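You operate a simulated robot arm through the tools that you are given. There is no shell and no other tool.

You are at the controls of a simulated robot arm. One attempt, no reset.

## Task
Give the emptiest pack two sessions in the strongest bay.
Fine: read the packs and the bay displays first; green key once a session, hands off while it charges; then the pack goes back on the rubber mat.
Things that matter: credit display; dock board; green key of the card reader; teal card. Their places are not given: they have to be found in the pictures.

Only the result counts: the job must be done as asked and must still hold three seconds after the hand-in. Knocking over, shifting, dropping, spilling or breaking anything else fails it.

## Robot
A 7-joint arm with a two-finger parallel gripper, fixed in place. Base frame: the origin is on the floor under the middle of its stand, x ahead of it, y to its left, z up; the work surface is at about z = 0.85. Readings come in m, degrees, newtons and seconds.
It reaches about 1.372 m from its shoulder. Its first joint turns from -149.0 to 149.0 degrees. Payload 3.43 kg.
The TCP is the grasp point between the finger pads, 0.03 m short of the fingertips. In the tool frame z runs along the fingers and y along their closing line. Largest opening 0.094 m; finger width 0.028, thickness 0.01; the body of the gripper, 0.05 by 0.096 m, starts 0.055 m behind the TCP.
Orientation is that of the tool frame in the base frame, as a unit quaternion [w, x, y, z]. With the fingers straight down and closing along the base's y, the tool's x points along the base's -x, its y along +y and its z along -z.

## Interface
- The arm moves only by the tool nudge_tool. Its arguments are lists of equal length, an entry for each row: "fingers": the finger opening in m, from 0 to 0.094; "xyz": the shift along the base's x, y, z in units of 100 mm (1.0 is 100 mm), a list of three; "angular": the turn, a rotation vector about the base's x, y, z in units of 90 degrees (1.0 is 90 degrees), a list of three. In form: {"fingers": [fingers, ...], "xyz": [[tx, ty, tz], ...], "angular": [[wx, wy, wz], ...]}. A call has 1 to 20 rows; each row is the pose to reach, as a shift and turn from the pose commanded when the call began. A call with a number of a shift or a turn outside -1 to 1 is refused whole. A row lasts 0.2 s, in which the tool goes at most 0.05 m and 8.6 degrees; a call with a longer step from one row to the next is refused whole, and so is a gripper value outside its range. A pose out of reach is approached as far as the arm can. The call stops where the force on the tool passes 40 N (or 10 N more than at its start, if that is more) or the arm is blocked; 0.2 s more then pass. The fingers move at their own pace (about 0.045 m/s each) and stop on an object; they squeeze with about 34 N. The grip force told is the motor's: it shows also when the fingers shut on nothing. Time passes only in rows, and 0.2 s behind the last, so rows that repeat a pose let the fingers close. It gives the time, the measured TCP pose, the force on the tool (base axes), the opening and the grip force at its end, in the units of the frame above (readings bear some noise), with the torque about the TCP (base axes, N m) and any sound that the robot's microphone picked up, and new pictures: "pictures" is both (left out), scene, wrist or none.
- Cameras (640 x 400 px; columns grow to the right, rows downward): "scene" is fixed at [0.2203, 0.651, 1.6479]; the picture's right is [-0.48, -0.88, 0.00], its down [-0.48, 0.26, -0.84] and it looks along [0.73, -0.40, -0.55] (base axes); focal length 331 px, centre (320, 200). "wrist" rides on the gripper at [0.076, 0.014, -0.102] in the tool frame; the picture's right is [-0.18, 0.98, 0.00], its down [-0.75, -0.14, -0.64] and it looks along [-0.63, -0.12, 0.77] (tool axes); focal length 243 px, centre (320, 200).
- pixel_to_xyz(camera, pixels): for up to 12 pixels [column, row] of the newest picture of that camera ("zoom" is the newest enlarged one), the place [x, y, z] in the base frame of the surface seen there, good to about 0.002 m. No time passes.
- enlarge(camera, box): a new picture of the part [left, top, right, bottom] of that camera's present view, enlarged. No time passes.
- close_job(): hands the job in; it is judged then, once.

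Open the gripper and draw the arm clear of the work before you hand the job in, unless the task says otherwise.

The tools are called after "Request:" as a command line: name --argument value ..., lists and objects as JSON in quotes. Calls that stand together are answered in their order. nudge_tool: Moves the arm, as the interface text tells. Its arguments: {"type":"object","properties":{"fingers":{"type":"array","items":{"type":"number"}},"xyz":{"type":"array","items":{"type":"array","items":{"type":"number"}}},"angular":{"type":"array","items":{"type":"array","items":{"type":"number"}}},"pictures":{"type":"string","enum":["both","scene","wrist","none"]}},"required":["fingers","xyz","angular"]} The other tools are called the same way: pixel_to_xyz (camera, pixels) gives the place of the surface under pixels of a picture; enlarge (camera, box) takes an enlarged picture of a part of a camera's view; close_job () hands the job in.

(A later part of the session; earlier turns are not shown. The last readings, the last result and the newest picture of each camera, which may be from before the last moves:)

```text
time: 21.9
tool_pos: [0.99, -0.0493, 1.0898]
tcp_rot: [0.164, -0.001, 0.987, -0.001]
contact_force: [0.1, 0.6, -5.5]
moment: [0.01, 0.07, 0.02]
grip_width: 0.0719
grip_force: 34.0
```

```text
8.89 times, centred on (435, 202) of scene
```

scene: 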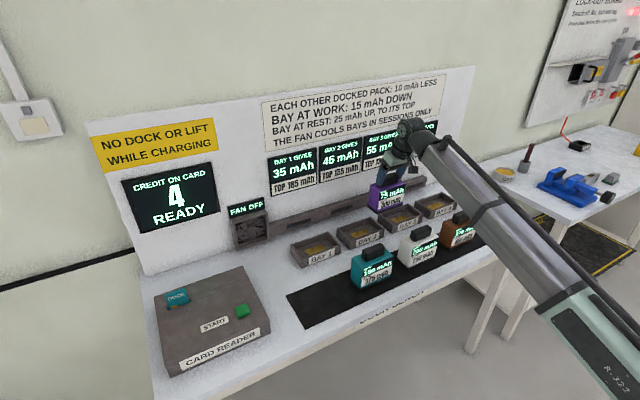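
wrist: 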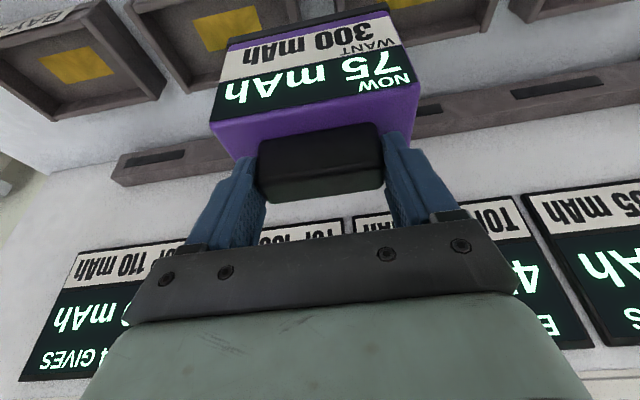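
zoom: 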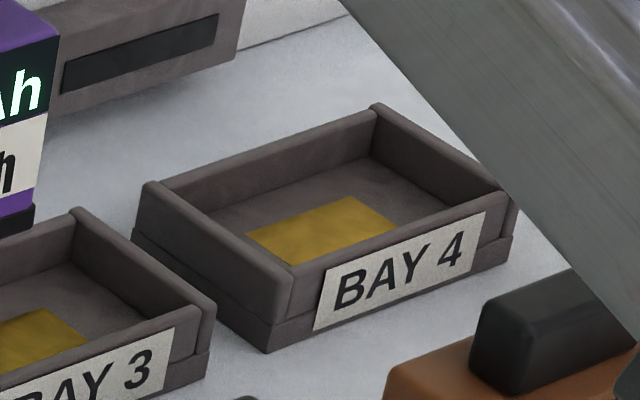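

Request:
pixel_to_xyz --camera "wrist" --pixels '[[37.3, 58.5], [89, 46], [113.5, 73.5], [66, 84], [82, 21], [151, 99], [61, 105], [136, 89], [84, 30], [55, 117], [20, 75], [40, 39]]'

Request:
pixel_to_xyz --camera "zoom" --pixels '[[150, 188], [285, 285], [378, 110], [500, 190], [210, 210], [370, 160], [300, 262], [450, 205], [265, 230], [350, 200], [295, 262], [390, 230]]'

```text
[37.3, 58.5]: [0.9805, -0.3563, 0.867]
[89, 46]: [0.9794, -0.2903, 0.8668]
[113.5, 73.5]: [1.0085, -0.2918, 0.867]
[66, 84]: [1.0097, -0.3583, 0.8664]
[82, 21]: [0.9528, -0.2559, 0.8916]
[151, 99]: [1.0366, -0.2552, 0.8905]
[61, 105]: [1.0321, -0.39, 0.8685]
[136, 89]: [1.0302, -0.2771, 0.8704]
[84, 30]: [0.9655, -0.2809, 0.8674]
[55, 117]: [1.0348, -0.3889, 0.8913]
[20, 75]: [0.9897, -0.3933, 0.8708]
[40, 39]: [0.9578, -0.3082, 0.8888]
```

```text
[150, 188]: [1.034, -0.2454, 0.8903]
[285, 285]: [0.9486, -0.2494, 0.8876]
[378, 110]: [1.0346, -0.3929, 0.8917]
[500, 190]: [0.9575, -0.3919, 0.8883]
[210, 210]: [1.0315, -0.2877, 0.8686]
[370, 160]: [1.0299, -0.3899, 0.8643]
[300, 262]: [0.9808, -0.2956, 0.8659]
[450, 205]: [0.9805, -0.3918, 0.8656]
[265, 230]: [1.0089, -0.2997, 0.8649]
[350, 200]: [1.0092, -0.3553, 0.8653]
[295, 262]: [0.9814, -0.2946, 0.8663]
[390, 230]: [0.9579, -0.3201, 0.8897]
```

The bay's contact plate and inner walls give a centre of (0.995, −0.324), inner room ≈0.074 × 0.134 m, enough for the 0.056 × 0.115 m pack. I continue to above it.

Request:
nudge_tool --fingers '[0.04, 0.04, 0.04, 0.04, 0.04]' --xyz '[[0, -0.15, 0], [0, -0.4, 0], [0, -0.65, 0], [0, -0.87, 0], [0, -1, 0]]' --angular '[[0, 0, 0], [0, 0, 0], [0, 0, 0], [0, 0, 0], [0, 0, 0]]' --pictures "none"

Request:
nudge_tool --fingers '[0.04, 0.04, 0.04, 0.04, 0.04]' --xyz '[[0, -0.15, 0], [0, -0.4, 0], [0, -0.65, 0], [0, -0.87, 0], [0, -1, 0]]' --angular '[[0, 0, 0], [0, 0, 0], [0, 0, 0], [0, 0, 0], [0, 0, 0]]' --pictures "none"

Request:
nudge_tool --fingers '[0.04, 0.04, 0.04, 0.04, 0.04]' --xyz '[[0, -0.15, 0], [0, -0.35, 0], [0, -0.55, 0], [0, -0.7, 0], [0, -0.74, 0]]' --angular '[[0, 0, 0], [0, 0, 0], [0, 0, 0], [0, 0, 0], [0, 0, 0]]' --pictures "both"

```text
time: 23.1
tool_pos: [0.9888, -0.1494, 1.0914]
tcp_rot: [0.166, 0.0, 0.986, -0.001]
contact_force: [1.4, 0.4, -5.0]
moment: [0.0, 0.04, -0.04]
grip_width: 0.0718
grip_force: 34.3
```

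```text
time: 24.3
tool_pos: [0.9899, -0.2512, 1.0909]
tcp_rot: [0.164, 0.0, 0.986, -0.002]
contact_force: [-0.3, -0.3, -5.8]
moment: [0.01, 0.04, -0.01]
grip_width: 0.0719
grip_force: 34.0
```

```text
time: 25.5
tool_pos: [0.9889, -0.3251, 1.0904]
tcp_rot: [0.164, 0.001, 0.987, -0.001]
contact_force: [-0.4, 0.0, -4.6]
moment: [0.0, 0.01, 0.0]
grip_width: 0.0718
grip_force: 33.6
```

scene: 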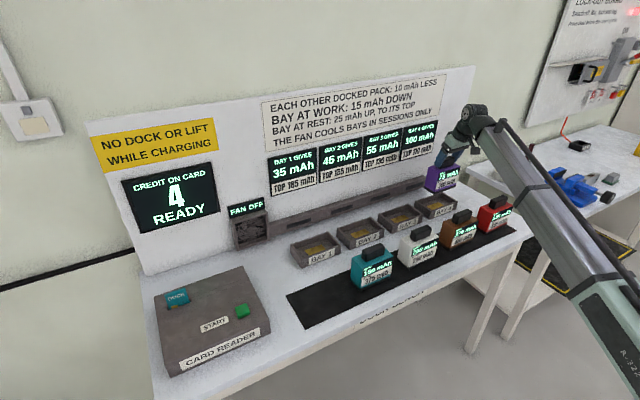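
wrist: 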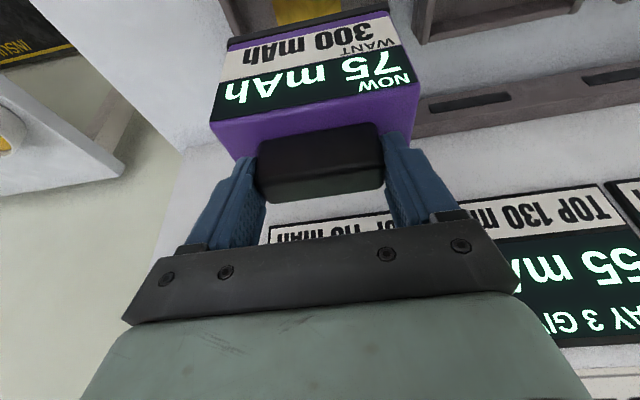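

Above Bay 4. I check the pack's actual footprint against the bay before lowering.

Request:
enlarge --camera "scene" --box '[405, 140, 485, 225]'

Request:
enlarge --camera "wrist" --box '[190, 0, 440, 160]'

```text
4.71 times, centred on (445, 182) of scene
```

zoom: 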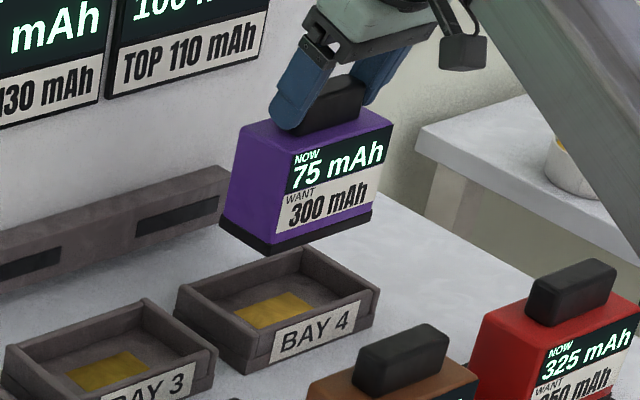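

```text
2.50 times, centred on (315, 80) of wrist
```

zoom: 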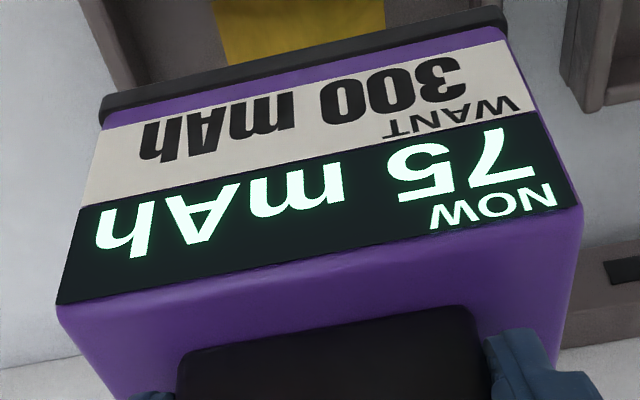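

Request:
pixel_to_xyz --camera "zoom" --pixels '[[108, 110], [500, 22], [110, 100], [498, 12], [62, 315], [575, 220], [85, 205], [540, 115]]'

Request:
pixel_to_xyz --camera "scene" --pixels '[[434.2, 191.5], [455.5, 184], [425, 186], [434.5, 176], [428, 168], [456, 166]]'

```text
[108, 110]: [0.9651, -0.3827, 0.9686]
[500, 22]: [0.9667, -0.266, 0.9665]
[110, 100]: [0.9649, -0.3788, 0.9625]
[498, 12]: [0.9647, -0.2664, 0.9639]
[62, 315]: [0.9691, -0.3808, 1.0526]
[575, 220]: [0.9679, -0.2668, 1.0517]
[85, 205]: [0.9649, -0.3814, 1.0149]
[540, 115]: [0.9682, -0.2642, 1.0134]
```

```text
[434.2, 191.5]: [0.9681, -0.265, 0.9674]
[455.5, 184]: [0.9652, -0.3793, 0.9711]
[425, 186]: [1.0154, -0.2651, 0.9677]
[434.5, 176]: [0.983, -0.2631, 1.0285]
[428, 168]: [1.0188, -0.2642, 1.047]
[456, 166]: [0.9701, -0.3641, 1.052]
```

Pack footprint centre (0.995, −0.3235) matches the bay centre. I lower 0.078 m, then check.

Request:
nudge_tool --fingers '[0.04, 0.04, 0.04, 0.04, 0.04, 0.04]' --xyz '[[0, 0, -0.12], [0, 0, -0.3], [0, 0, -0.48], [0, 0, -0.62], [0, 0, -0.72], [0, 0, -0.78]]' --angular '[[0, 0, 0], [0, 0, 0], [0, 0, 0], [0, 0, 0], [0, 0, 0], [0, 0, 0]]' --pictures "both"

```text
time: 26.9
tool_pos: [0.9893, -0.3238, 1.0131]
tcp_rot: [0.165, -0.001, 0.986, -0.002]
contact_force: [-0.5, -0.4, -5.1]
moment: [-0.02, 0.06, 0.02]
grip_width: 0.0719
grip_force: 34.2
```

scene: 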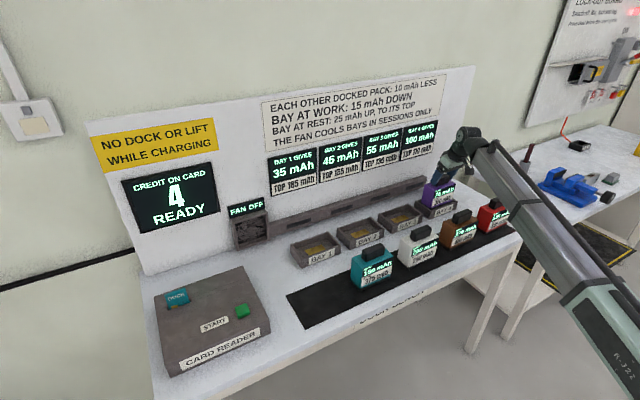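
wrist: 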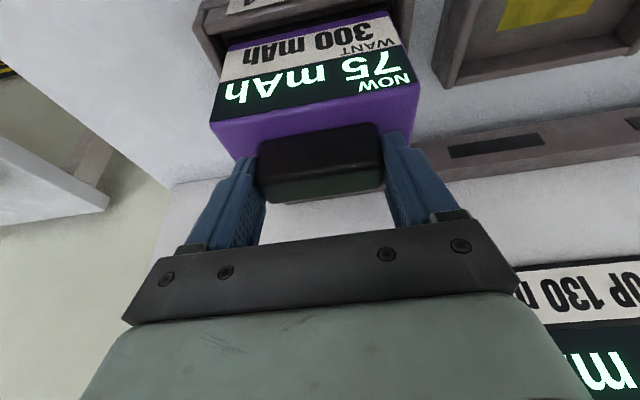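

The pack is inside the bay's rim with no side force. I lower in small steps until it sits on the floor (expected ≈9 mm more).

Request:
nudge_tool --fingers '[0.04, 0.04, 0.04, 0.04]' --xyz '[[0, 0, -0.03], [0, 0, -0.05], [0, 0, -0.07], [0, 0, -0.085]]' --angular '[[0, 0, 0], [0, 0, 0], [0, 0, 0], [0, 0, 0]]' --pictures "none"

```text
time: 27.9
tool_pos: [0.9892, -0.3241, 1.0047]
tcp_rot: [0.164, 0.0, 0.986, -0.002]
contact_force: [-0.4, 0.2, -4.8]
moment: [-0.01, -0.01, 0.01]
grip_width: 0.072
grip_force: 33.6
```

Still carrying the full weight (−4.8 N) at z=1.0047, so I lower a little more in 1 mm steps.

Request:
nudge_tool --fingers '[0.04, 0.04, 0.04]' --xyz '[[0, 0, -0.01], [0, 0, -0.02], [0, 0, -0.03]]' --angular '[[0, 0, 0], [0, 0, 0], [0, 0, 0]]' --pictures "none"

```text
time: 28.7
tool_pos: [0.988, -0.3259, 1.0033]
tcp_rot: [0.166, 0.0, 0.986, -0.002]
contact_force: [1.3, -2.4, 12.3]
moment: [0.7, 0.43, 0.07]
grip_width: 0.0717
grip_force: 34.3
```

Touched down: +12 N upward at z≈1.003. I ease up about 1.5 mm to take off the pressure and then open the fingers.

Request:
nudge_tool --fingers '[0.04, 0.075, 0.094, 0.094, 0.094]' --xyz '[[0, 0, 0.012], [0, 0, 0.012], [0, 0, 0.012], [0, 0, 0.012], [0, 0, 0.012]]' --angular '[[0, 0, 0], [0, 0, 0], [0, 0, 0], [0, 0, 0], [0, 0, 0]]' --pictures "both"

```text
time: 29.9
tool_pos: [0.9894, -0.3239, 1.002]
tcp_rot: [0.164, 0.0, 0.986, -0.002]
contact_force: [0.3, 0.7, 0.4]
moment: [-0.01, 0.03, 0.02]
grip_width: 0.0939
grip_force: 0.1
```

scene: 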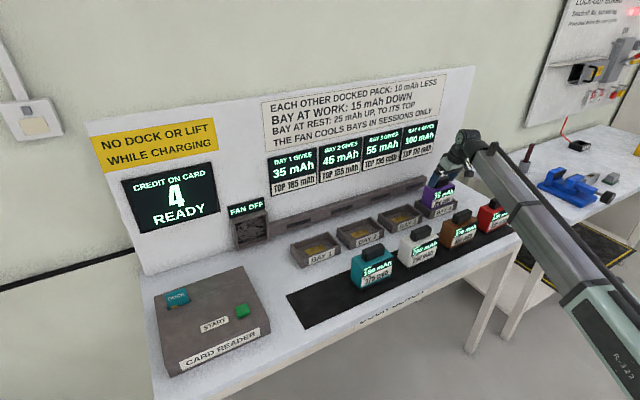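
wrist: 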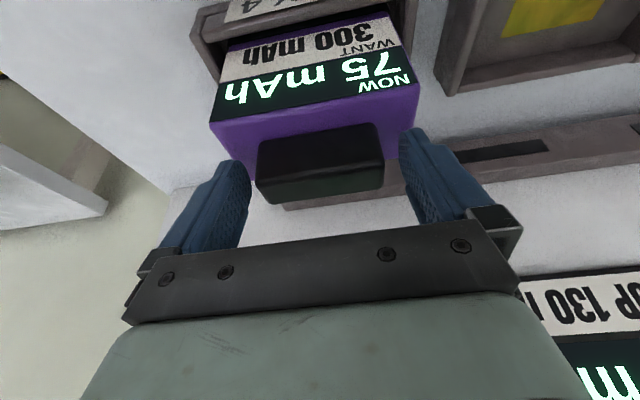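

Released cleanly, pack seated in Bay 4. I rise straight up 0.1 m.

Request:
nudge_tool --fingers '[0.094, 0.094, 0.094, 0.094, 0.094]' --xyz '[[0, 0, 0.1], [0, 0, 0.3], [0, 0, 0.55], [0, 0, 0.8], [0, 0, 1.0]]' --angular '[[0, 0, 0], [0, 0, 0], [0, 0, 0], [0, 0, 0], [0, 0, 0]]' --pictures "both"

Request:
enlarge --camera "scene" --box '[400, 110, 480, 225]'

```text
time: 31.1
tool_pos: [0.9896, -0.3245, 1.103]
tcp_rot: [0.163, 0.0, 0.987, -0.002]
contact_force: [0.6, 0.1, -0.7]
moment: [0.0, 0.0, 0.01]
grip_width: 0.0942
grip_force: 0.1
```

scene: 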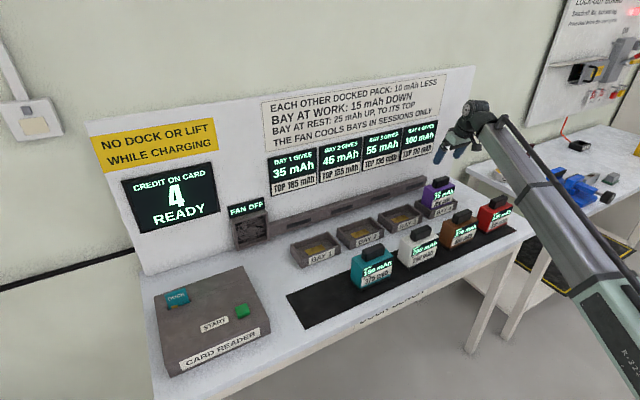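
wrist: 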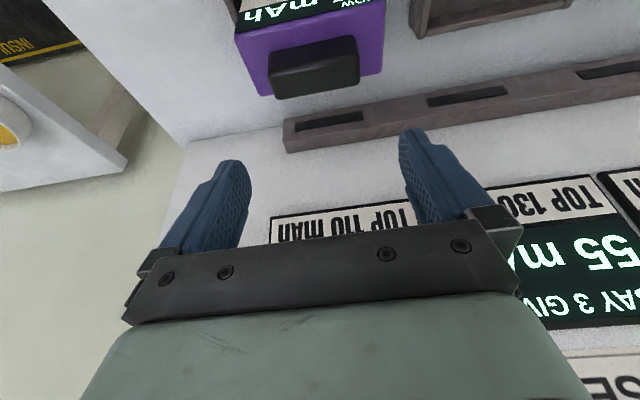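

```text
3.48 times, centred on (440, 168) of scene
```

zoom: 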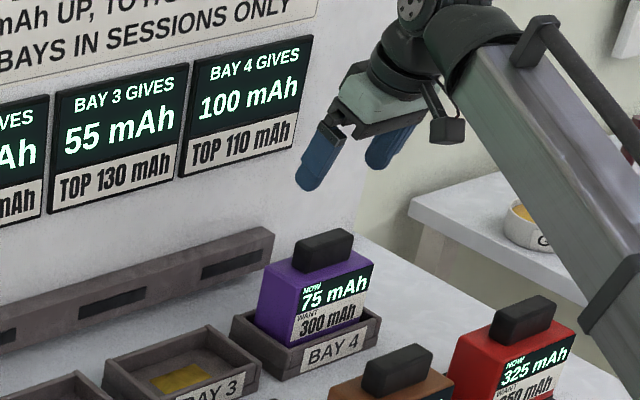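

The pack is docked (Bay 4 still shows 100 mAh, READY). I travel above everything at z≈1.10 toward the green key at (0.824, 0.556), in several hops.

Request:
nudge_tool --fingers '[0.094, 0.094, 0.094, 0.094, 0.094]' --xyz '[[-0.03, 0.15, 0], [-0.07, 0.4, 0], [-0.12, 0.65, 0], [-0.16, 0.85, 0], [-0.184, 0.978, 0]]' --angular '[[0, 0, 0], [0, 0, 0], [0, 0, 0], [0, 0, 0], [0, 0, 0]]' --pictures "none"

Request:
nudge_tool --fingers '[0.094, 0.094, 0.094, 0.094, 0.094]' --xyz '[[-0.03, 0.15, 0], [-0.07, 0.4, 0], [-0.12, 0.65, 0], [-0.16, 0.85, 0], [-0.184, 0.978, 0]]' --angular '[[0, 0, 0], [0, 0, 0], [0, 0, 0], [0, 0, 0], [0, 0, 0]]' --pictures "none"

Request:
nudge_tool --fingers '[0.094, 0.094, 0.094, 0.094, 0.094]' --xyz '[[-0.03, 0.15, 0], [-0.07, 0.4, 0], [-0.12, 0.65, 0], [-0.16, 0.85, 0], [-0.184, 0.978, 0]]' --angular '[[0, 0, 0], [0, 0, 0], [0, 0, 0], [0, 0, 0], [0, 0, 0]]' --pictures "none"

Request:
nudge_tool --fingers '[0.094, 0.094, 0.094, 0.094, 0.094]' --xyz '[[-0.03, 0.15, 0], [-0.07, 0.4, 0], [-0.12, 0.65, 0], [-0.16, 0.85, 0], [-0.184, 0.978, 0]]' --angular '[[0, 0, 0], [0, 0, 0], [0, 0, 0], [0, 0, 0], [0, 0, 0]]' --pictures "scene"

```text
time: 32.3
tool_pos: [0.9712, -0.2264, 1.1037]
tcp_rot: [0.165, 0.001, 0.986, -0.001]
contact_force: [-0.4, 0.9, -0.2]
moment: [0.0, -0.01, 0.0]
grip_width: 0.0939
grip_force: 0.0
```

```text
time: 33.5
tool_pos: [0.9518, -0.1293, 1.1038]
tcp_rot: [0.164, 0.0, 0.986, -0.002]
contact_force: [-0.2, -0.4, -0.7]
moment: [0.01, 0.01, -0.01]
grip_width: 0.0937
grip_force: 0.0
```

```text
time: 34.7
tool_pos: [0.9327, -0.0309, 1.1031]
tcp_rot: [0.164, 0.0, 0.987, -0.001]
contact_force: [0.6, -0.7, 0.2]
moment: [0.0, 0.03, 0.02]
grip_width: 0.0941
grip_force: 0.0
```

```text
time: 35.9
tool_pos: [0.9144, 0.067, 1.101]
tcp_rot: [0.165, 0.0, 0.986, -0.002]
contact_force: [-0.7, 0.7, 0.3]
moment: [0.0, -0.03, 0.0]
grip_width: 0.0939
grip_force: 0.0
```

scene: 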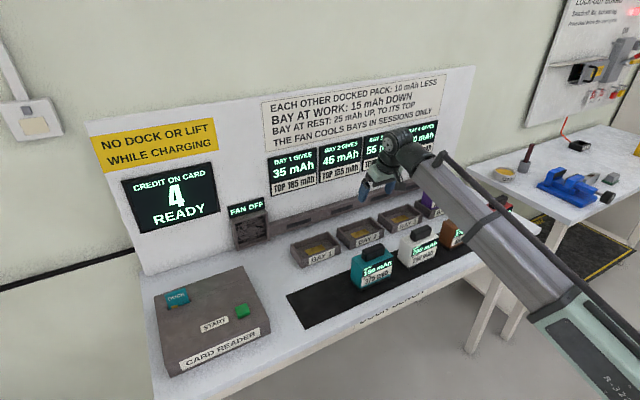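

The path is clear (forces ~0). I go on toward the reader.

Request:
nudge_tool --fingers '[0.094, 0.094, 0.094, 0.094, 0.094]' --xyz '[[-0.03, 0.15, 0], [-0.07, 0.4, 0], [-0.12, 0.65, 0], [-0.16, 0.85, 0], [-0.184, 0.978, 0]]' --angular '[[0, 0, 0], [0, 0, 0], [0, 0, 0], [0, 0, 0], [0, 0, 0]]' --pictures "none"

Request:
nudge_tool --fingers '[0.094, 0.094, 0.094, 0.094, 0.094]' --xyz '[[-0.03, 0.15, 0], [-0.07, 0.4, 0], [-0.12, 0.65, 0], [-0.16, 0.85, 0], [-0.184, 0.978, 0]]' --angular '[[0, 0, 0], [0, 0, 0], [0, 0, 0], [0, 0, 0], [0, 0, 0]]' --pictures "none"

Request:
nudge_tool --fingers '[0.094, 0.094, 0.094, 0.094, 0.094]' --xyz '[[-0.03, 0.15, 0], [-0.07, 0.4, 0], [-0.12, 0.65, 0], [-0.16, 0.85, 0], [-0.184, 0.978, 0]]' --angular '[[0, 0, 0], [0, 0, 0], [0, 0, 0], [0, 0, 0], [0, 0, 0]]' --pictures "none"

Request:
nudge_tool --fingers '[0.094, 0.08, 0.06, 0.04, 0.02]' --xyz '[[-0.03, 0.15, 0], [-0.07, 0.4, 0], [-0.12, 0.65, 0], [-0.16, 0.85, 0], [-0.184, 0.978, 0]]' --angular '[[0, 0, 0], [0, 0, 0], [0, 0, 0], [0, 0, 0], [0, 0, 0]]' --pictures "both"

```text
time: 37.1
tool_pos: [0.8972, 0.1641, 1.1042]
tcp_rot: [0.165, 0.001, 0.986, -0.002]
contact_force: [0.6, 0.1, -1.0]
moment: [-0.03, -0.02, -0.05]
grip_width: 0.0943
grip_force: 0.0
```

```text
time: 38.3
tool_pos: [0.8785, 0.2615, 1.103]
tcp_rot: [0.164, 0.0, 0.986, -0.002]
contact_force: [-0.1, -0.4, 1.5]
moment: [0.01, 0.01, 0.0]
grip_width: 0.094
grip_force: 0.0
```

```text
time: 39.5
tool_pos: [0.8585, 0.3608, 1.1027]
tcp_rot: [0.164, 0.0, 0.986, -0.002]
contact_force: [0.1, 0.0, 0.2]
moment: [0.0, 0.0, 0.03]
grip_width: 0.0939
grip_force: 0.1
```

```text
time: 40.7
tool_pos: [0.8404, 0.458, 1.1033]
tcp_rot: [0.164, 0.002, 0.986, -0.002]
contact_force: [0.6, -0.8, 0.9]
moment: [0.0, -0.02, -0.01]
grip_width: 0.0198
grip_force: 0.1
```

scene: 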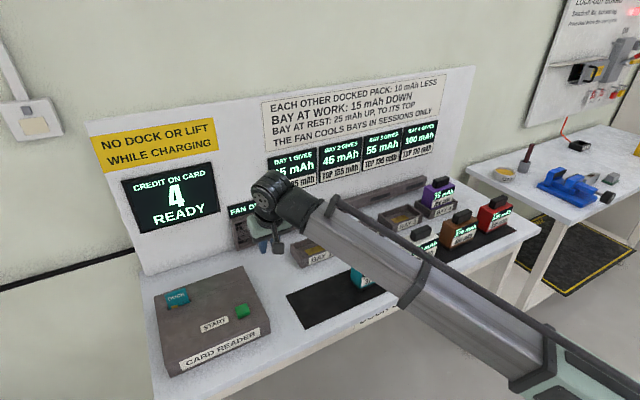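
wrist: 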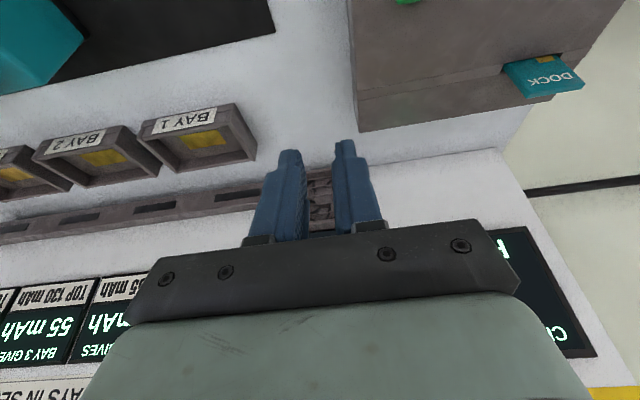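

Near the reader now. I close the fingers, turn the hand upright (+0.21 about y) and go to (0.824, 0.556, 1.05), well above the key.

Request:
nudge_tool --fingers '[0.01, 0.0, 0.0, 0.0, 0.0, 0.0]' --xyz '[[-0.03, 0.15, 0], [-0.07, 0.4, 0], [-0.12, 0.65, -0.1], [-0.15, 0.85, -0.25], [-0.165, 0.98, -0.4], [-0.165, 0.98, -0.5]]' --angular '[[0, 0.03, 0], [0, 0.07, 0], [0, 0.11, 0], [0, 0.15, 0], [0, 0.19, 0], [0, 0.21, 0]]' --pictures "both"

```text
time: 42.1
tool_pos: [0.8264, 0.5562, 1.0539]
tcp_rot: [0.0, 0.0, 1.0, -0.002]
contact_force: [-0.1, 0.0, -0.3]
moment: [-0.03, -0.03, -0.01]
grip_width: 0.0
grip_force: 33.1
```

scene: 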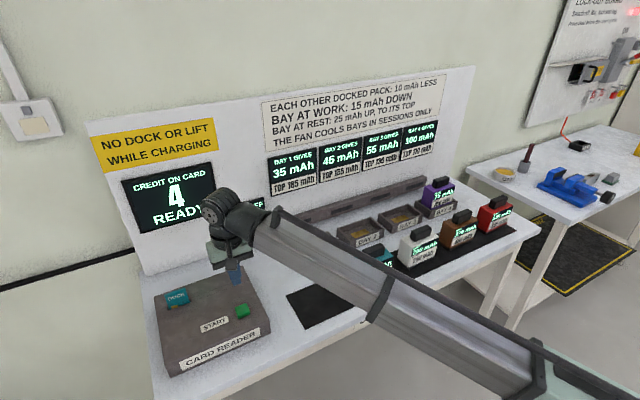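
wrist: 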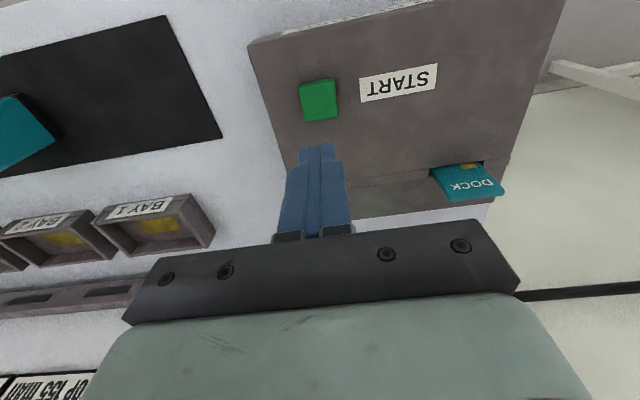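

Upright and force-free. I refine the key's centre from the wrist view at (318,100) and check the displays.

Request:
pixel_to_xyz --camera "wrist" --pixels '[[303, 88], [333, 84], [335, 116], [307, 119], [319, 101], [319, 148], [310, 150], [328, 148]]'

Request:
enlarge --camera "wrist" --box '[260, 50, 380, 180]'

```text
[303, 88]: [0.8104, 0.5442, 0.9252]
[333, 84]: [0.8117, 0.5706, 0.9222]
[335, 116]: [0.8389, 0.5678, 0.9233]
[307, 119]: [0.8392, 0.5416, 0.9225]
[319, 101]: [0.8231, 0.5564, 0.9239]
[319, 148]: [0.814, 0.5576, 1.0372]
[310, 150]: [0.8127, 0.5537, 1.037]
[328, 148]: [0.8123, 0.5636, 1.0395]
```

```text
3.08 times, centred on (320, 115) of wrist
```

zoom: 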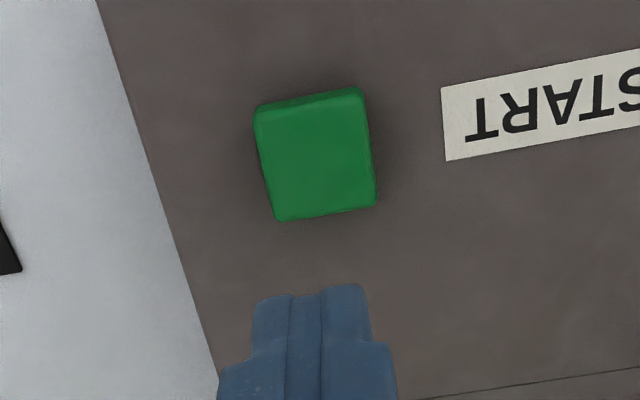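

Key centre (0.8245, 0.556), top z≈0.9235; my tips are right above at z≈1.024. I come down to about 8 mm above the key.

Request:
nudge_tool --fingers '[0.0, 0.0, 0.0, 0.0, 0.0, 0.0]' --xyz '[[-0.01, 0, -0.15], [-0.015, 0, -0.35], [-0.015, 0, -0.55], [-0.015, 0, -0.72], [-0.015, 0, -0.85], [-0.015, 0, -0.92]]' --angular '[[0, 0, 0], [0, 0, 0], [0, 0, 0], [0, 0, 0], [0, 0, 0], [0, 0, 0]]' --pictures "both"

```text
time: 43.5
tool_pos: [0.8229, 0.5567, 0.9618]
tcp_rot: [0.0, 0.0, 1.0, -0.002]
contact_force: [0.2, -0.1, 0.6]
moment: [-0.04, -0.03, -0.04]
grip_width: 0.0
grip_force: 33.0
```

scene: 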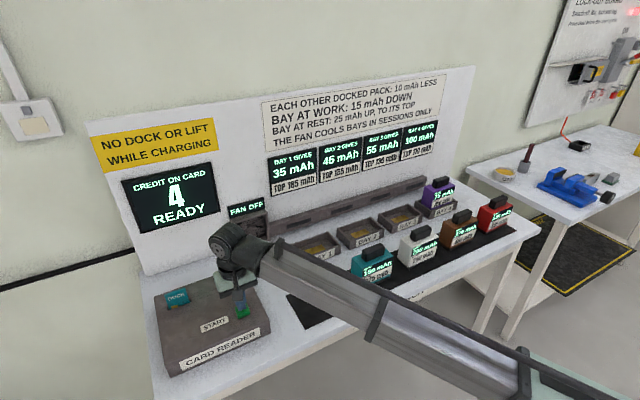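
wrist: 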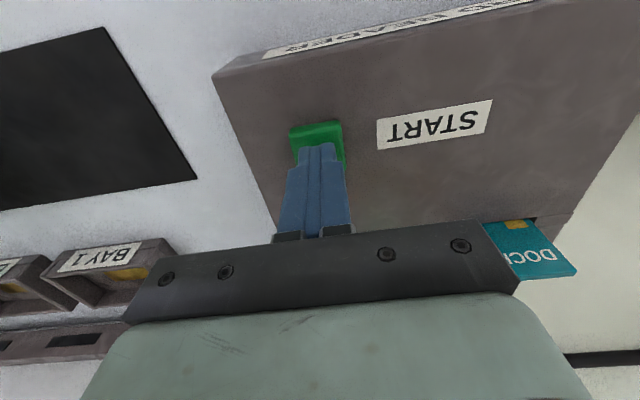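

Tips are just above the key, centred. I press down gently in ~2 mm steps to about 5 mm into the key's travel and come back up.

Request:
nudge_tool --fingers '[0.0, 0.0, 0.0, 0.0, 0.0, 0.0, 0.0, 0.0]' --xyz '[[0, 0, -0.04], [0, 0, -0.07], [0, 0, -0.09], [0, 0, -0.11], [0, 0, -0.13], [0, 0, -0.08], [0, 0, 0.0], [0, 0, 0.2]]' --angular '[[0, 0, 0], [0, 0, 0], [0, 0, 0], [0, 0, 0], [0, 0, 0], [0, 0, 0], [0, 0, 0], [0, 0, 0]]' --pictures "scene"

Request:
enlarge --camera "scene" --box '[110, 150, 290, 260]'

```text
time: 45.3
tool_pos: [0.8233, 0.5555, 0.9817]
tcp_rot: [0.0, 0.0, 1.0, -0.001]
contact_force: [0.3, 0.2, -0.1]
moment: [0.0, 0.0, -0.01]
grip_width: 0.0
grip_force: 33.4
heard: click
```

scene: 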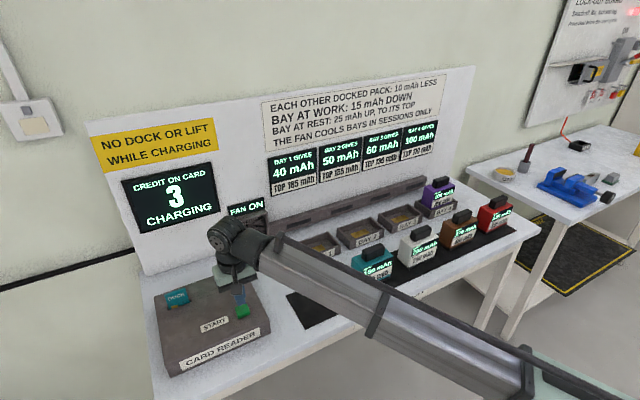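

```text
3.56 times, centred on (200, 205) of scene
```

zoom: 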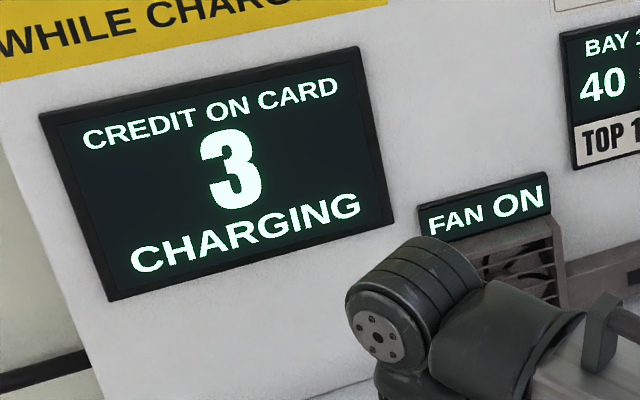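

One click: credit 3, CHARGING, fan on. I hold still above the key, hands off, and wait.

Request:
nudge_tool --fingers '[0.0, 0.0, 0.0, 0.0, 0.0, 0.0, 0.0, 0.0, 0.0, 0.0, 0.0, 0.0, 0.0, 0.0, 0.0, 0.0, 0.0, 0.0, 0.0, 0.0]' --xyz '[[0, 0, 0.1], [0, 0, 0.2], [0, 0, 0.2], [0, 0, 0.2], [0, 0, 0.2], [0, 0, 0.2], [0, 0, 0.2], [0, 0, 0.2], [0, 0, 0.2], [0, 0, 0.2], [0, 0, 0.2], [0, 0, 0.2], [0, 0, 0.2], [0, 0, 0.2], [0, 0, 0.2], [0, 0, 0.2], [0, 0, 0.2], [0, 0, 0.2], [0, 0, 0.2], [0, 0, 0.2]]' --angular '[[0, 0, 0], [0, 0, 0], [0, 0, 0], [0, 0, 0], [0, 0, 0], [0, 0, 0], [0, 0, 0], [0, 0, 0], [0, 0, 0], [0, 0, 0], [0, 0, 0], [0, 0, 0], [0, 0, 0], [0, 0, 0], [0, 0, 0], [0, 0, 0], [0, 0, 0], [0, 0, 0], [0, 0, 0], [0, 0, 0]]' --pictures "scene"

```text
time: 49.5
tool_pos: [0.8242, 0.5559, 1.0012]
tcp_rot: [0.0, 0.0, 1.0, -0.002]
contact_force: [1.1, 0.3, 0.6]
moment: [0.02, 0.02, -0.01]
grip_width: 0.0001
grip_force: 32.8
```

scene: 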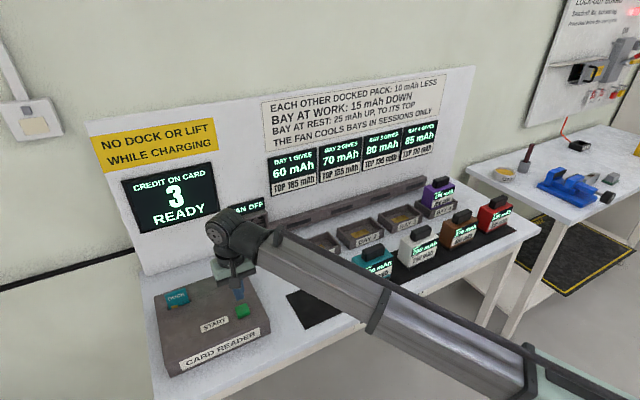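

The display reads READY with credit 3; bays now 60/70/80/85. I check the purple pack and the displays closely.

Request:
enlarge --camera "scene" --box '[400, 110, 480, 225]'

Request:
enlarge --camera "scene" --box '[110, 120, 450, 260]'

```text
3.48 times, centred on (440, 168) of scene
```

zoom: 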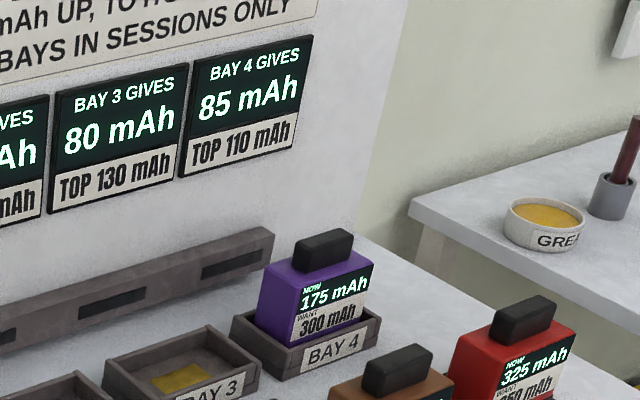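

```text
1.88 times, centred on (280, 190) of scene
```

zoom: 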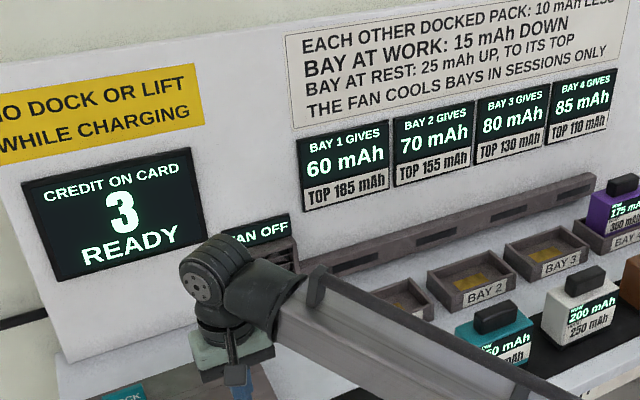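

Session 1 done: the pack reads 175 mAh and Bay 4 (85) is still the strongest. I press the key once more the same way and rise.

Request:
nudge_tool --fingers '[0.0, 0.0, 0.0, 0.0, 0.0, 0.0, 0.0, 0.0, 0.0, 0.0, 0.0]' --xyz '[[0, 0, -0.15], [0, 0, -0.3], [0, 0, -0.4], [0, 0, -0.44], [0, 0, -0.47], [0, 0, -0.49], [0, 0, -0.51], [0, 0, -0.53], [0, 0, -0.48], [0, 0, -0.4], [0, 0, -0.2]]' --angular '[[0, 0, 0], [0, 0, 0], [0, 0, 0], [0, 0, 0], [0, 0, 0], [0, 0, 0], [0, 0, 0], [0, 0, 0], [0, 0, 0], [0, 0, 0], [0, 0, 0]]' --pictures "scene"

```text
time: 51.9
tool_pos: [0.8234, 0.5569, 0.9821]
tcp_rot: [0.0, 0.0, 1.0, -0.002]
contact_force: [-0.3, -0.3, -0.3]
moment: [0.0, 0.01, -0.02]
grip_width: 0.0001
grip_force: 33.0
heard: click
```

scene: 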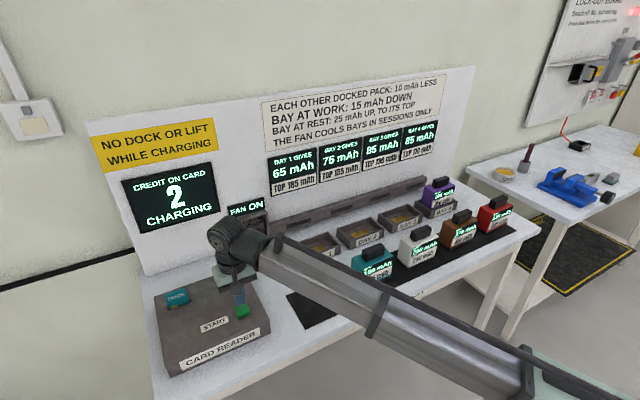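

Second click: credit 2, CHARGING. I rise clear of the key and wait for READY.

Request:
nudge_tool --fingers '[0.0, 0.0, 0.0, 0.0, 0.0, 0.0, 0.0, 0.0, 0.0, 0.0, 0.0, 0.0, 0.0, 0.0, 0.0, 0.0, 0.0, 0.0, 0.0, 0.0]' --xyz '[[0, 0, 0.1], [0, 0, 0.25], [0, 0, 0.4], [0, 0, 0.55], [0, 0, 0.7], [0, 0, 0.7], [0, 0, 0.7], [0, 0, 0.7], [0, 0, 0.7], [0, 0, 0.7], [0, 0, 0.7], [0, 0, 0.7], [0, 0, 0.7], [0, 0, 0.7], [0, 0, 0.7], [0, 0, 0.7], [0, 0, 0.7], [0, 0, 0.7], [0, 0, 0.7], [0, 0, 0.7]]' --angular '[[0, 0, 0], [0, 0, 0], [0, 0, 0], [0, 0, 0], [0, 0, 0], [0, 0, 0], [0, 0, 0], [0, 0, 0], [0, 0, 0], [0, 0, 0], [0, 0, 0], [0, 0, 0], [0, 0, 0], [0, 0, 0], [0, 0, 0], [0, 0, 0], [0, 0, 0], [0, 0, 0], [0, 0, 0], [0, 0, 0]]' --pictures "scene"

Request:
enlarge --camera "scene" --box '[400, 110, 480, 225]'

Request:
enlarge --camera "scene" --box '[110, 120, 450, 260]'

```text
time: 56.1
tool_pos: [0.8237, 0.5566, 1.0518]
tcp_rot: [0.0, 0.0, 1.0, -0.002]
contact_force: [0.6, 0.3, 0.2]
moment: [0.03, -0.01, -0.02]
grip_width: 0.0001
grip_force: 32.9
```

scene: 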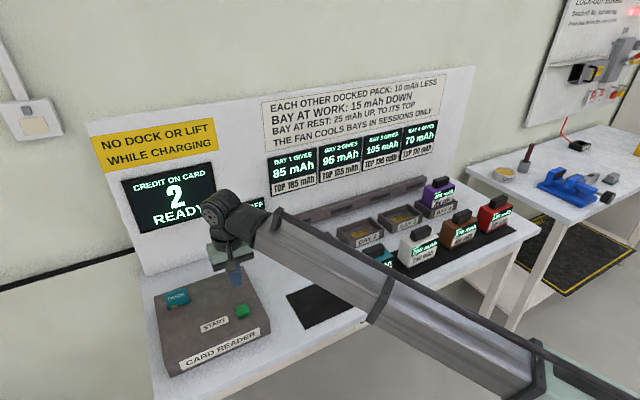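

```text
3.48 times, centred on (440, 168) of scene
```

zoom: 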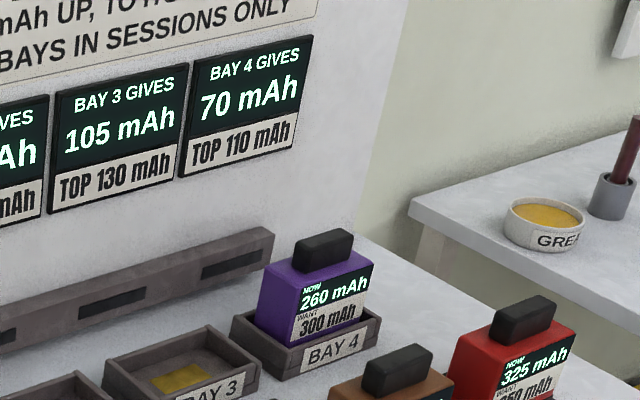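

```text
1.88 times, centred on (280, 190) of scene
```

zoom: 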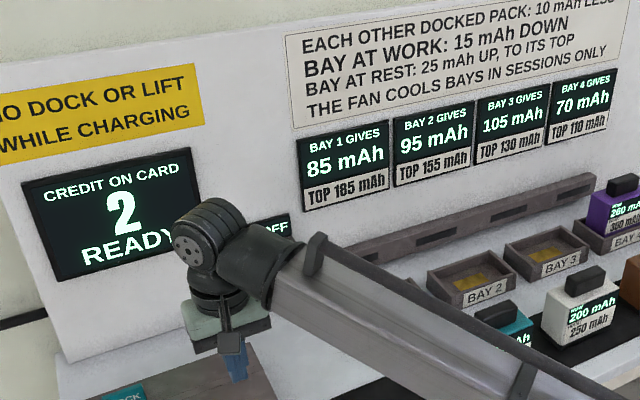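

Two sessions done: pack at 260 mAh, credit 2, READY, fan off. I go back up, tilt the hand forward as before, and travel to the pack in Bay 4.

Request:
nudge_tool --fingers '[0.0, 0.0, 0.02, 0.04, 0.06, 0.08]' --xyz '[[0.0, 0.0, 0.2], [0.03, -0.15, 0.4], [0.06, -0.35, 0.51], [0.1, -0.6, 0.51], [0.14, -0.8, 0.51], [0.165, -0.98, 0.51]]' --angular '[[0, -0.03, 0], [0, -0.07, 0], [0, -0.11, 0], [0, -0.15, 0], [0, -0.19, 0], [0, -0.21, 0]]' --pictures "none"

Request:
nudge_tool --fingers '[0.094, 0.094, 0.094, 0.094, 0.094]' --xyz '[[0.03, -0.15, 0], [0.07, -0.4, 0], [0.12, -0.65, 0], [0.16, -0.85, 0], [0.184, -0.978, 0]]' --angular '[[0, 0, 0], [0, 0, 0], [0, 0, 0], [0, 0, 0], [0, 0, 0]]' --pictures "none"

Request:
nudge_tool --fingers '[0.094, 0.094, 0.094, 0.094, 0.094]' --xyz '[[0.03, -0.15, 0], [0.07, -0.4, 0], [0.12, -0.65, 0], [0.16, -0.85, 0], [0.184, -0.978, 0]]' --angular '[[0, 0, 0], [0, 0, 0], [0, 0, 0], [0, 0, 0], [0, 0, 0]]' --pictures "none"

Request:
nudge_tool --fingers '[0.094, 0.094, 0.094, 0.094, 0.094]' --xyz '[[0.03, -0.15, 0], [0.07, -0.4, 0], [0.12, -0.65, 0], [0.16, -0.85, 0], [0.184, -0.978, 0]]' --angular '[[0, 0, 0], [0, 0, 0], [0, 0, 0], [0, 0, 0], [0, 0, 0]]' --pictures "scene"

```text
time: 57.5
tool_pos: [0.8405, 0.4576, 1.1031]
tcp_rot: [0.165, -0.001, 0.986, -0.002]
contact_force: [0.5, -0.4, 1.1]
moment: [0.01, 0.01, -0.03]
grip_width: 0.0802
grip_force: 0.3
```

```text
time: 58.7
tool_pos: [0.859, 0.36, 1.104]
tcp_rot: [0.163, -0.001, 0.987, 0.0]
contact_force: [0.1, 0.2, 0.2]
moment: [0.03, 0.0, 0.03]
grip_width: 0.0939
grip_force: 0.0
```

```text
time: 59.9
tool_pos: [0.8767, 0.2609, 1.102]
tcp_rot: [0.164, -0.001, 0.986, -0.002]
contact_force: [-0.2, 0.3, 0.1]
moment: [-0.01, 0.02, 0.01]
grip_width: 0.094
grip_force: 0.2
```

```text
time: 61.1
tool_pos: [0.8951, 0.1639, 1.1011]
tcp_rot: [0.164, 0.0, 0.986, -0.002]
contact_force: [-0.2, 0.8, -0.1]
moment: [-0.02, 0.01, -0.02]
grip_width: 0.0939
grip_force: 0.1
```

scene: 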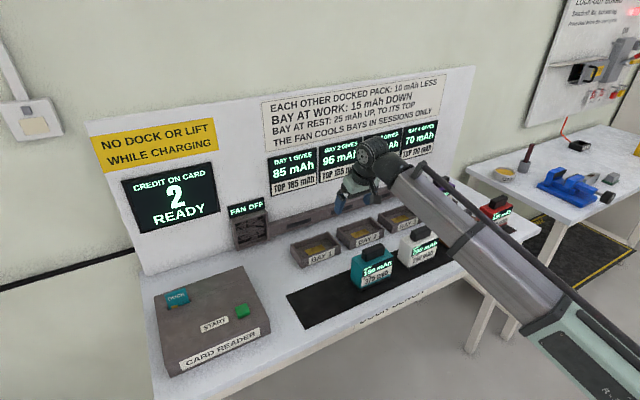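

Clear so far. I continue toward Bay 4 along the same line at z≈1.10.

Request:
nudge_tool --fingers '[0.094, 0.094, 0.094, 0.094, 0.094]' --xyz '[[0.03, -0.15, 0], [0.07, -0.4, 0], [0.12, -0.65, 0], [0.16, -0.85, 0], [0.184, -0.978, 0]]' --angular '[[0, 0, 0], [0, 0, 0], [0, 0, 0], [0, 0, 0], [0, 0, 0]]' --pictures "none"

Request:
nudge_tool --fingers '[0.094, 0.094, 0.094, 0.094, 0.094]' --xyz '[[0.03, -0.15, 0], [0.07, -0.4, 0], [0.12, -0.65, 0], [0.16, -0.85, 0], [0.184, -0.978, 0]]' --angular '[[0, 0, 0], [0, 0, 0], [0, 0, 0], [0, 0, 0], [0, 0, 0]]' --pictures "none"

Request:
nudge_tool --fingers '[0.094, 0.094, 0.094, 0.094, 0.094]' --xyz '[[0.03, -0.15, 0], [0.07, -0.4, 0], [0.12, -0.65, 0], [0.16, -0.85, 0], [0.184, -0.978, 0]]' --angular '[[0, 0, 0], [0, 0, 0], [0, 0, 0], [0, 0, 0], [0, 0, 0]]' --pictures "none"

Request:
nudge_tool --fingers '[0.094, 0.094, 0.094, 0.094, 0.094]' --xyz '[[0.03, -0.15, 0], [0.07, -0.4, 0], [0.12, -0.65, 0], [0.16, -0.85, 0], [0.184, -0.978, 0]]' --angular '[[0, 0, 0], [0, 0, 0], [0, 0, 0], [0, 0, 0], [0, 0, 0]]' --pictures "none"

Request:
nudge_tool --fingers '[0.094, 0.094, 0.094, 0.094, 0.094]' --xyz '[[0.03, -0.15, 0], [0.07, -0.4, 0], [0.12, -0.65, 0], [0.16, -0.85, 0], [0.2, -0.975, 0]]' --angular '[[0, 0, 0], [0, 0, 0], [0, 0, 0], [0, 0, 0], [0, 0, 0]]' --pictures "both"

```text
time: 62.3
tool_pos: [0.9142, 0.0664, 1.103]
tcp_rot: [0.164, -0.001, 0.986, -0.002]
contact_force: [0.0, 0.0, 0.6]
moment: [0.02, -0.03, 0.02]
grip_width: 0.094
grip_force: 0.0
```

```text
time: 63.5
tool_pos: [0.9309, -0.0328, 1.101]
tcp_rot: [0.164, 0.0, 0.987, -0.002]
contact_force: [-0.6, 0.2, -0.8]
moment: [-0.03, 0.02, -0.02]
grip_width: 0.094
grip_force: 0.1
```

```text
time: 64.7
tool_pos: [0.9512, -0.1278, 1.1021]
tcp_rot: [0.164, -0.001, 0.986, -0.001]
contact_force: [-0.6, 0.1, -0.5]
moment: [-0.03, -0.04, 0.03]
grip_width: 0.0938
grip_force: 0.1
```

```text
time: 65.9
tool_pos: [0.969, -0.2278, 1.1021]
tcp_rot: [0.164, 0.0, 0.986, -0.002]
contact_force: [0.2, -0.4, 0.2]
moment: [0.0, 0.03, 0.0]
grip_width: 0.094
grip_force: 0.1
```

```text
time: 67.1
tool_pos: [0.9883, -0.3233, 1.1031]
tcp_rot: [0.165, 0.0, 0.986, -0.001]
contact_force: [0.1, -0.1, -0.3]
moment: [0.01, -0.03, -0.02]
grip_width: 0.0941
grip_force: 0.0
```

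scene: 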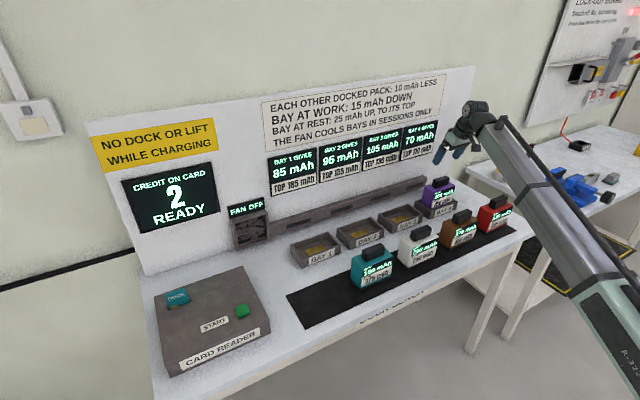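
wrist: 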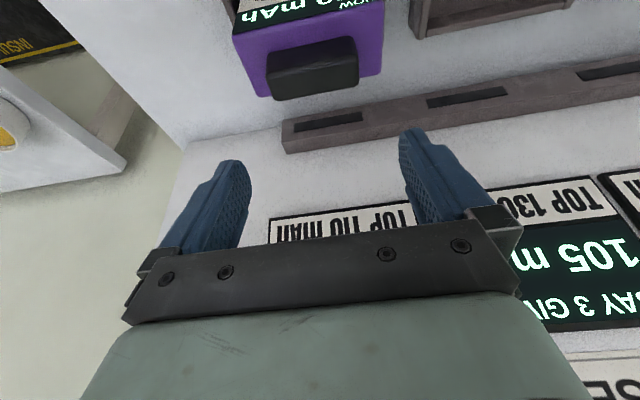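

The hand is where it released the pack; the handle is centred between the fingers. I descend 0.1 m.

Request:
nudge_tool --fingers '[0.094, 0.094, 0.094, 0.094, 0.094, 0.094]' --xyz '[[0, 0, -0.2], [0, 0, -0.4], [0, 0, -0.6], [0, 0, -0.8], [0, 0, -0.93], [0, 0, -1]]' --angular '[[0, 0, 0], [0, 0, 0], [0, 0, 0], [0, 0, 0], [0, 0, 0], [0, 0, 0]]' --pictures "wrist"

```text
time: 68.5
tool_pos: [0.9898, -0.3245, 1.0014]
tcp_rot: [0.163, -0.001, 0.987, -0.002]
contact_force: [-0.4, -0.1, 1.0]
moment: [0.01, 0.01, -0.03]
grip_width: 0.094
grip_force: 0.1
```

wrist: 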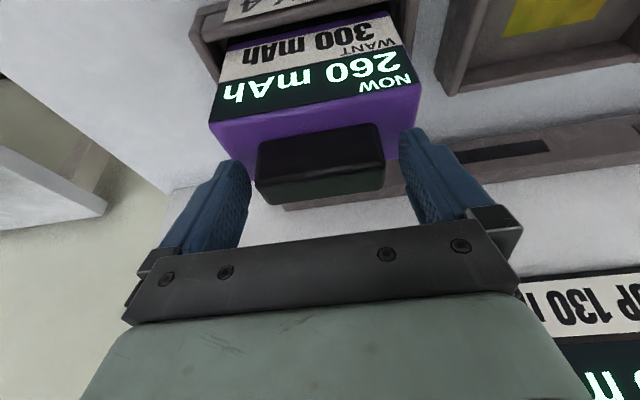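

The fingers straddle the handle as before. I close on it.

Request:
nudge_tool --fingers '[0.07, 0.06, 0.05, 0.04, 0.04, 0.04]' --xyz '[[0, 0, 0], [0, 0, 0], [0, 0, 0], [0, 0, 0], [0, 0, 0], [0, 0, 0]]' --angular '[[0, 0, 0], [0, 0, 0], [0, 0, 0], [0, 0, 0], [0, 0, 0], [0, 0, 0]]' --pictures "none"

Request:
nudge_tool --fingers '[0.04, 0.04, 0.04, 0.04, 0.04, 0.04, 0.04]' --xyz '[[0, 0, 0.05], [0, 0, 0.15], [0, 0, 0.3], [0, 0, 0.5], [0, 0, 0.68], [0, 0, 0.82], [0, 0, 0.9]]' --angular '[[0, 0, 0], [0, 0, 0], [0, 0, 0], [0, 0, 0], [0, 0, 0], [0, 0, 0], [0, 0, 0]]' --pictures "both"

```text
time: 69.9
tool_pos: [0.9889, -0.3247, 1.002]
tcp_rot: [0.164, 0.001, 0.986, -0.001]
contact_force: [0.1, -0.2, 0.0]
moment: [0.19, 0.1, 0.05]
grip_width: 0.0719
grip_force: 34.5
```

```text
time: 71.5
tool_pos: [0.9888, -0.3242, 1.0922]
tcp_rot: [0.165, 0.0, 0.986, -0.002]
contact_force: [0.3, 0.0, -5.1]
moment: [-0.04, 0.04, -0.02]
grip_width: 0.072
grip_force: 34.0
```

scene: 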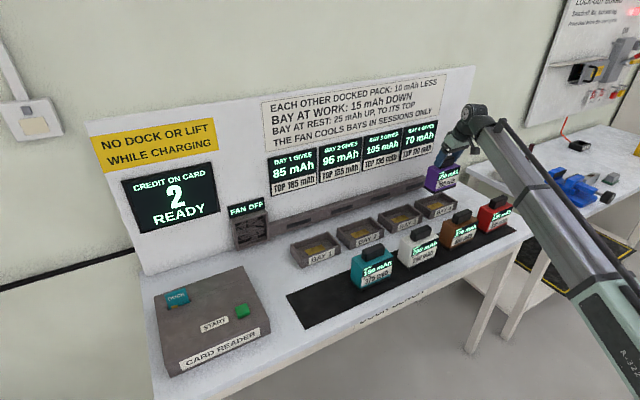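
wrist: 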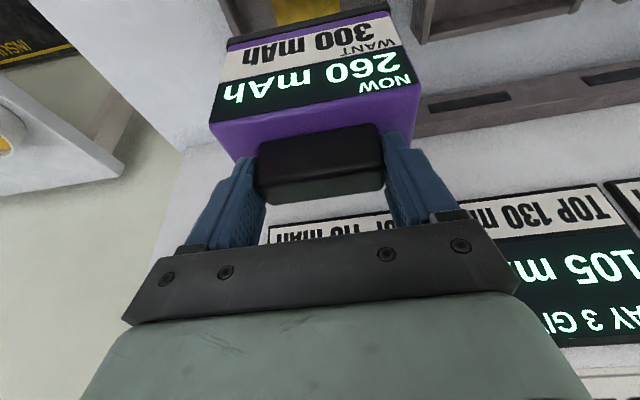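

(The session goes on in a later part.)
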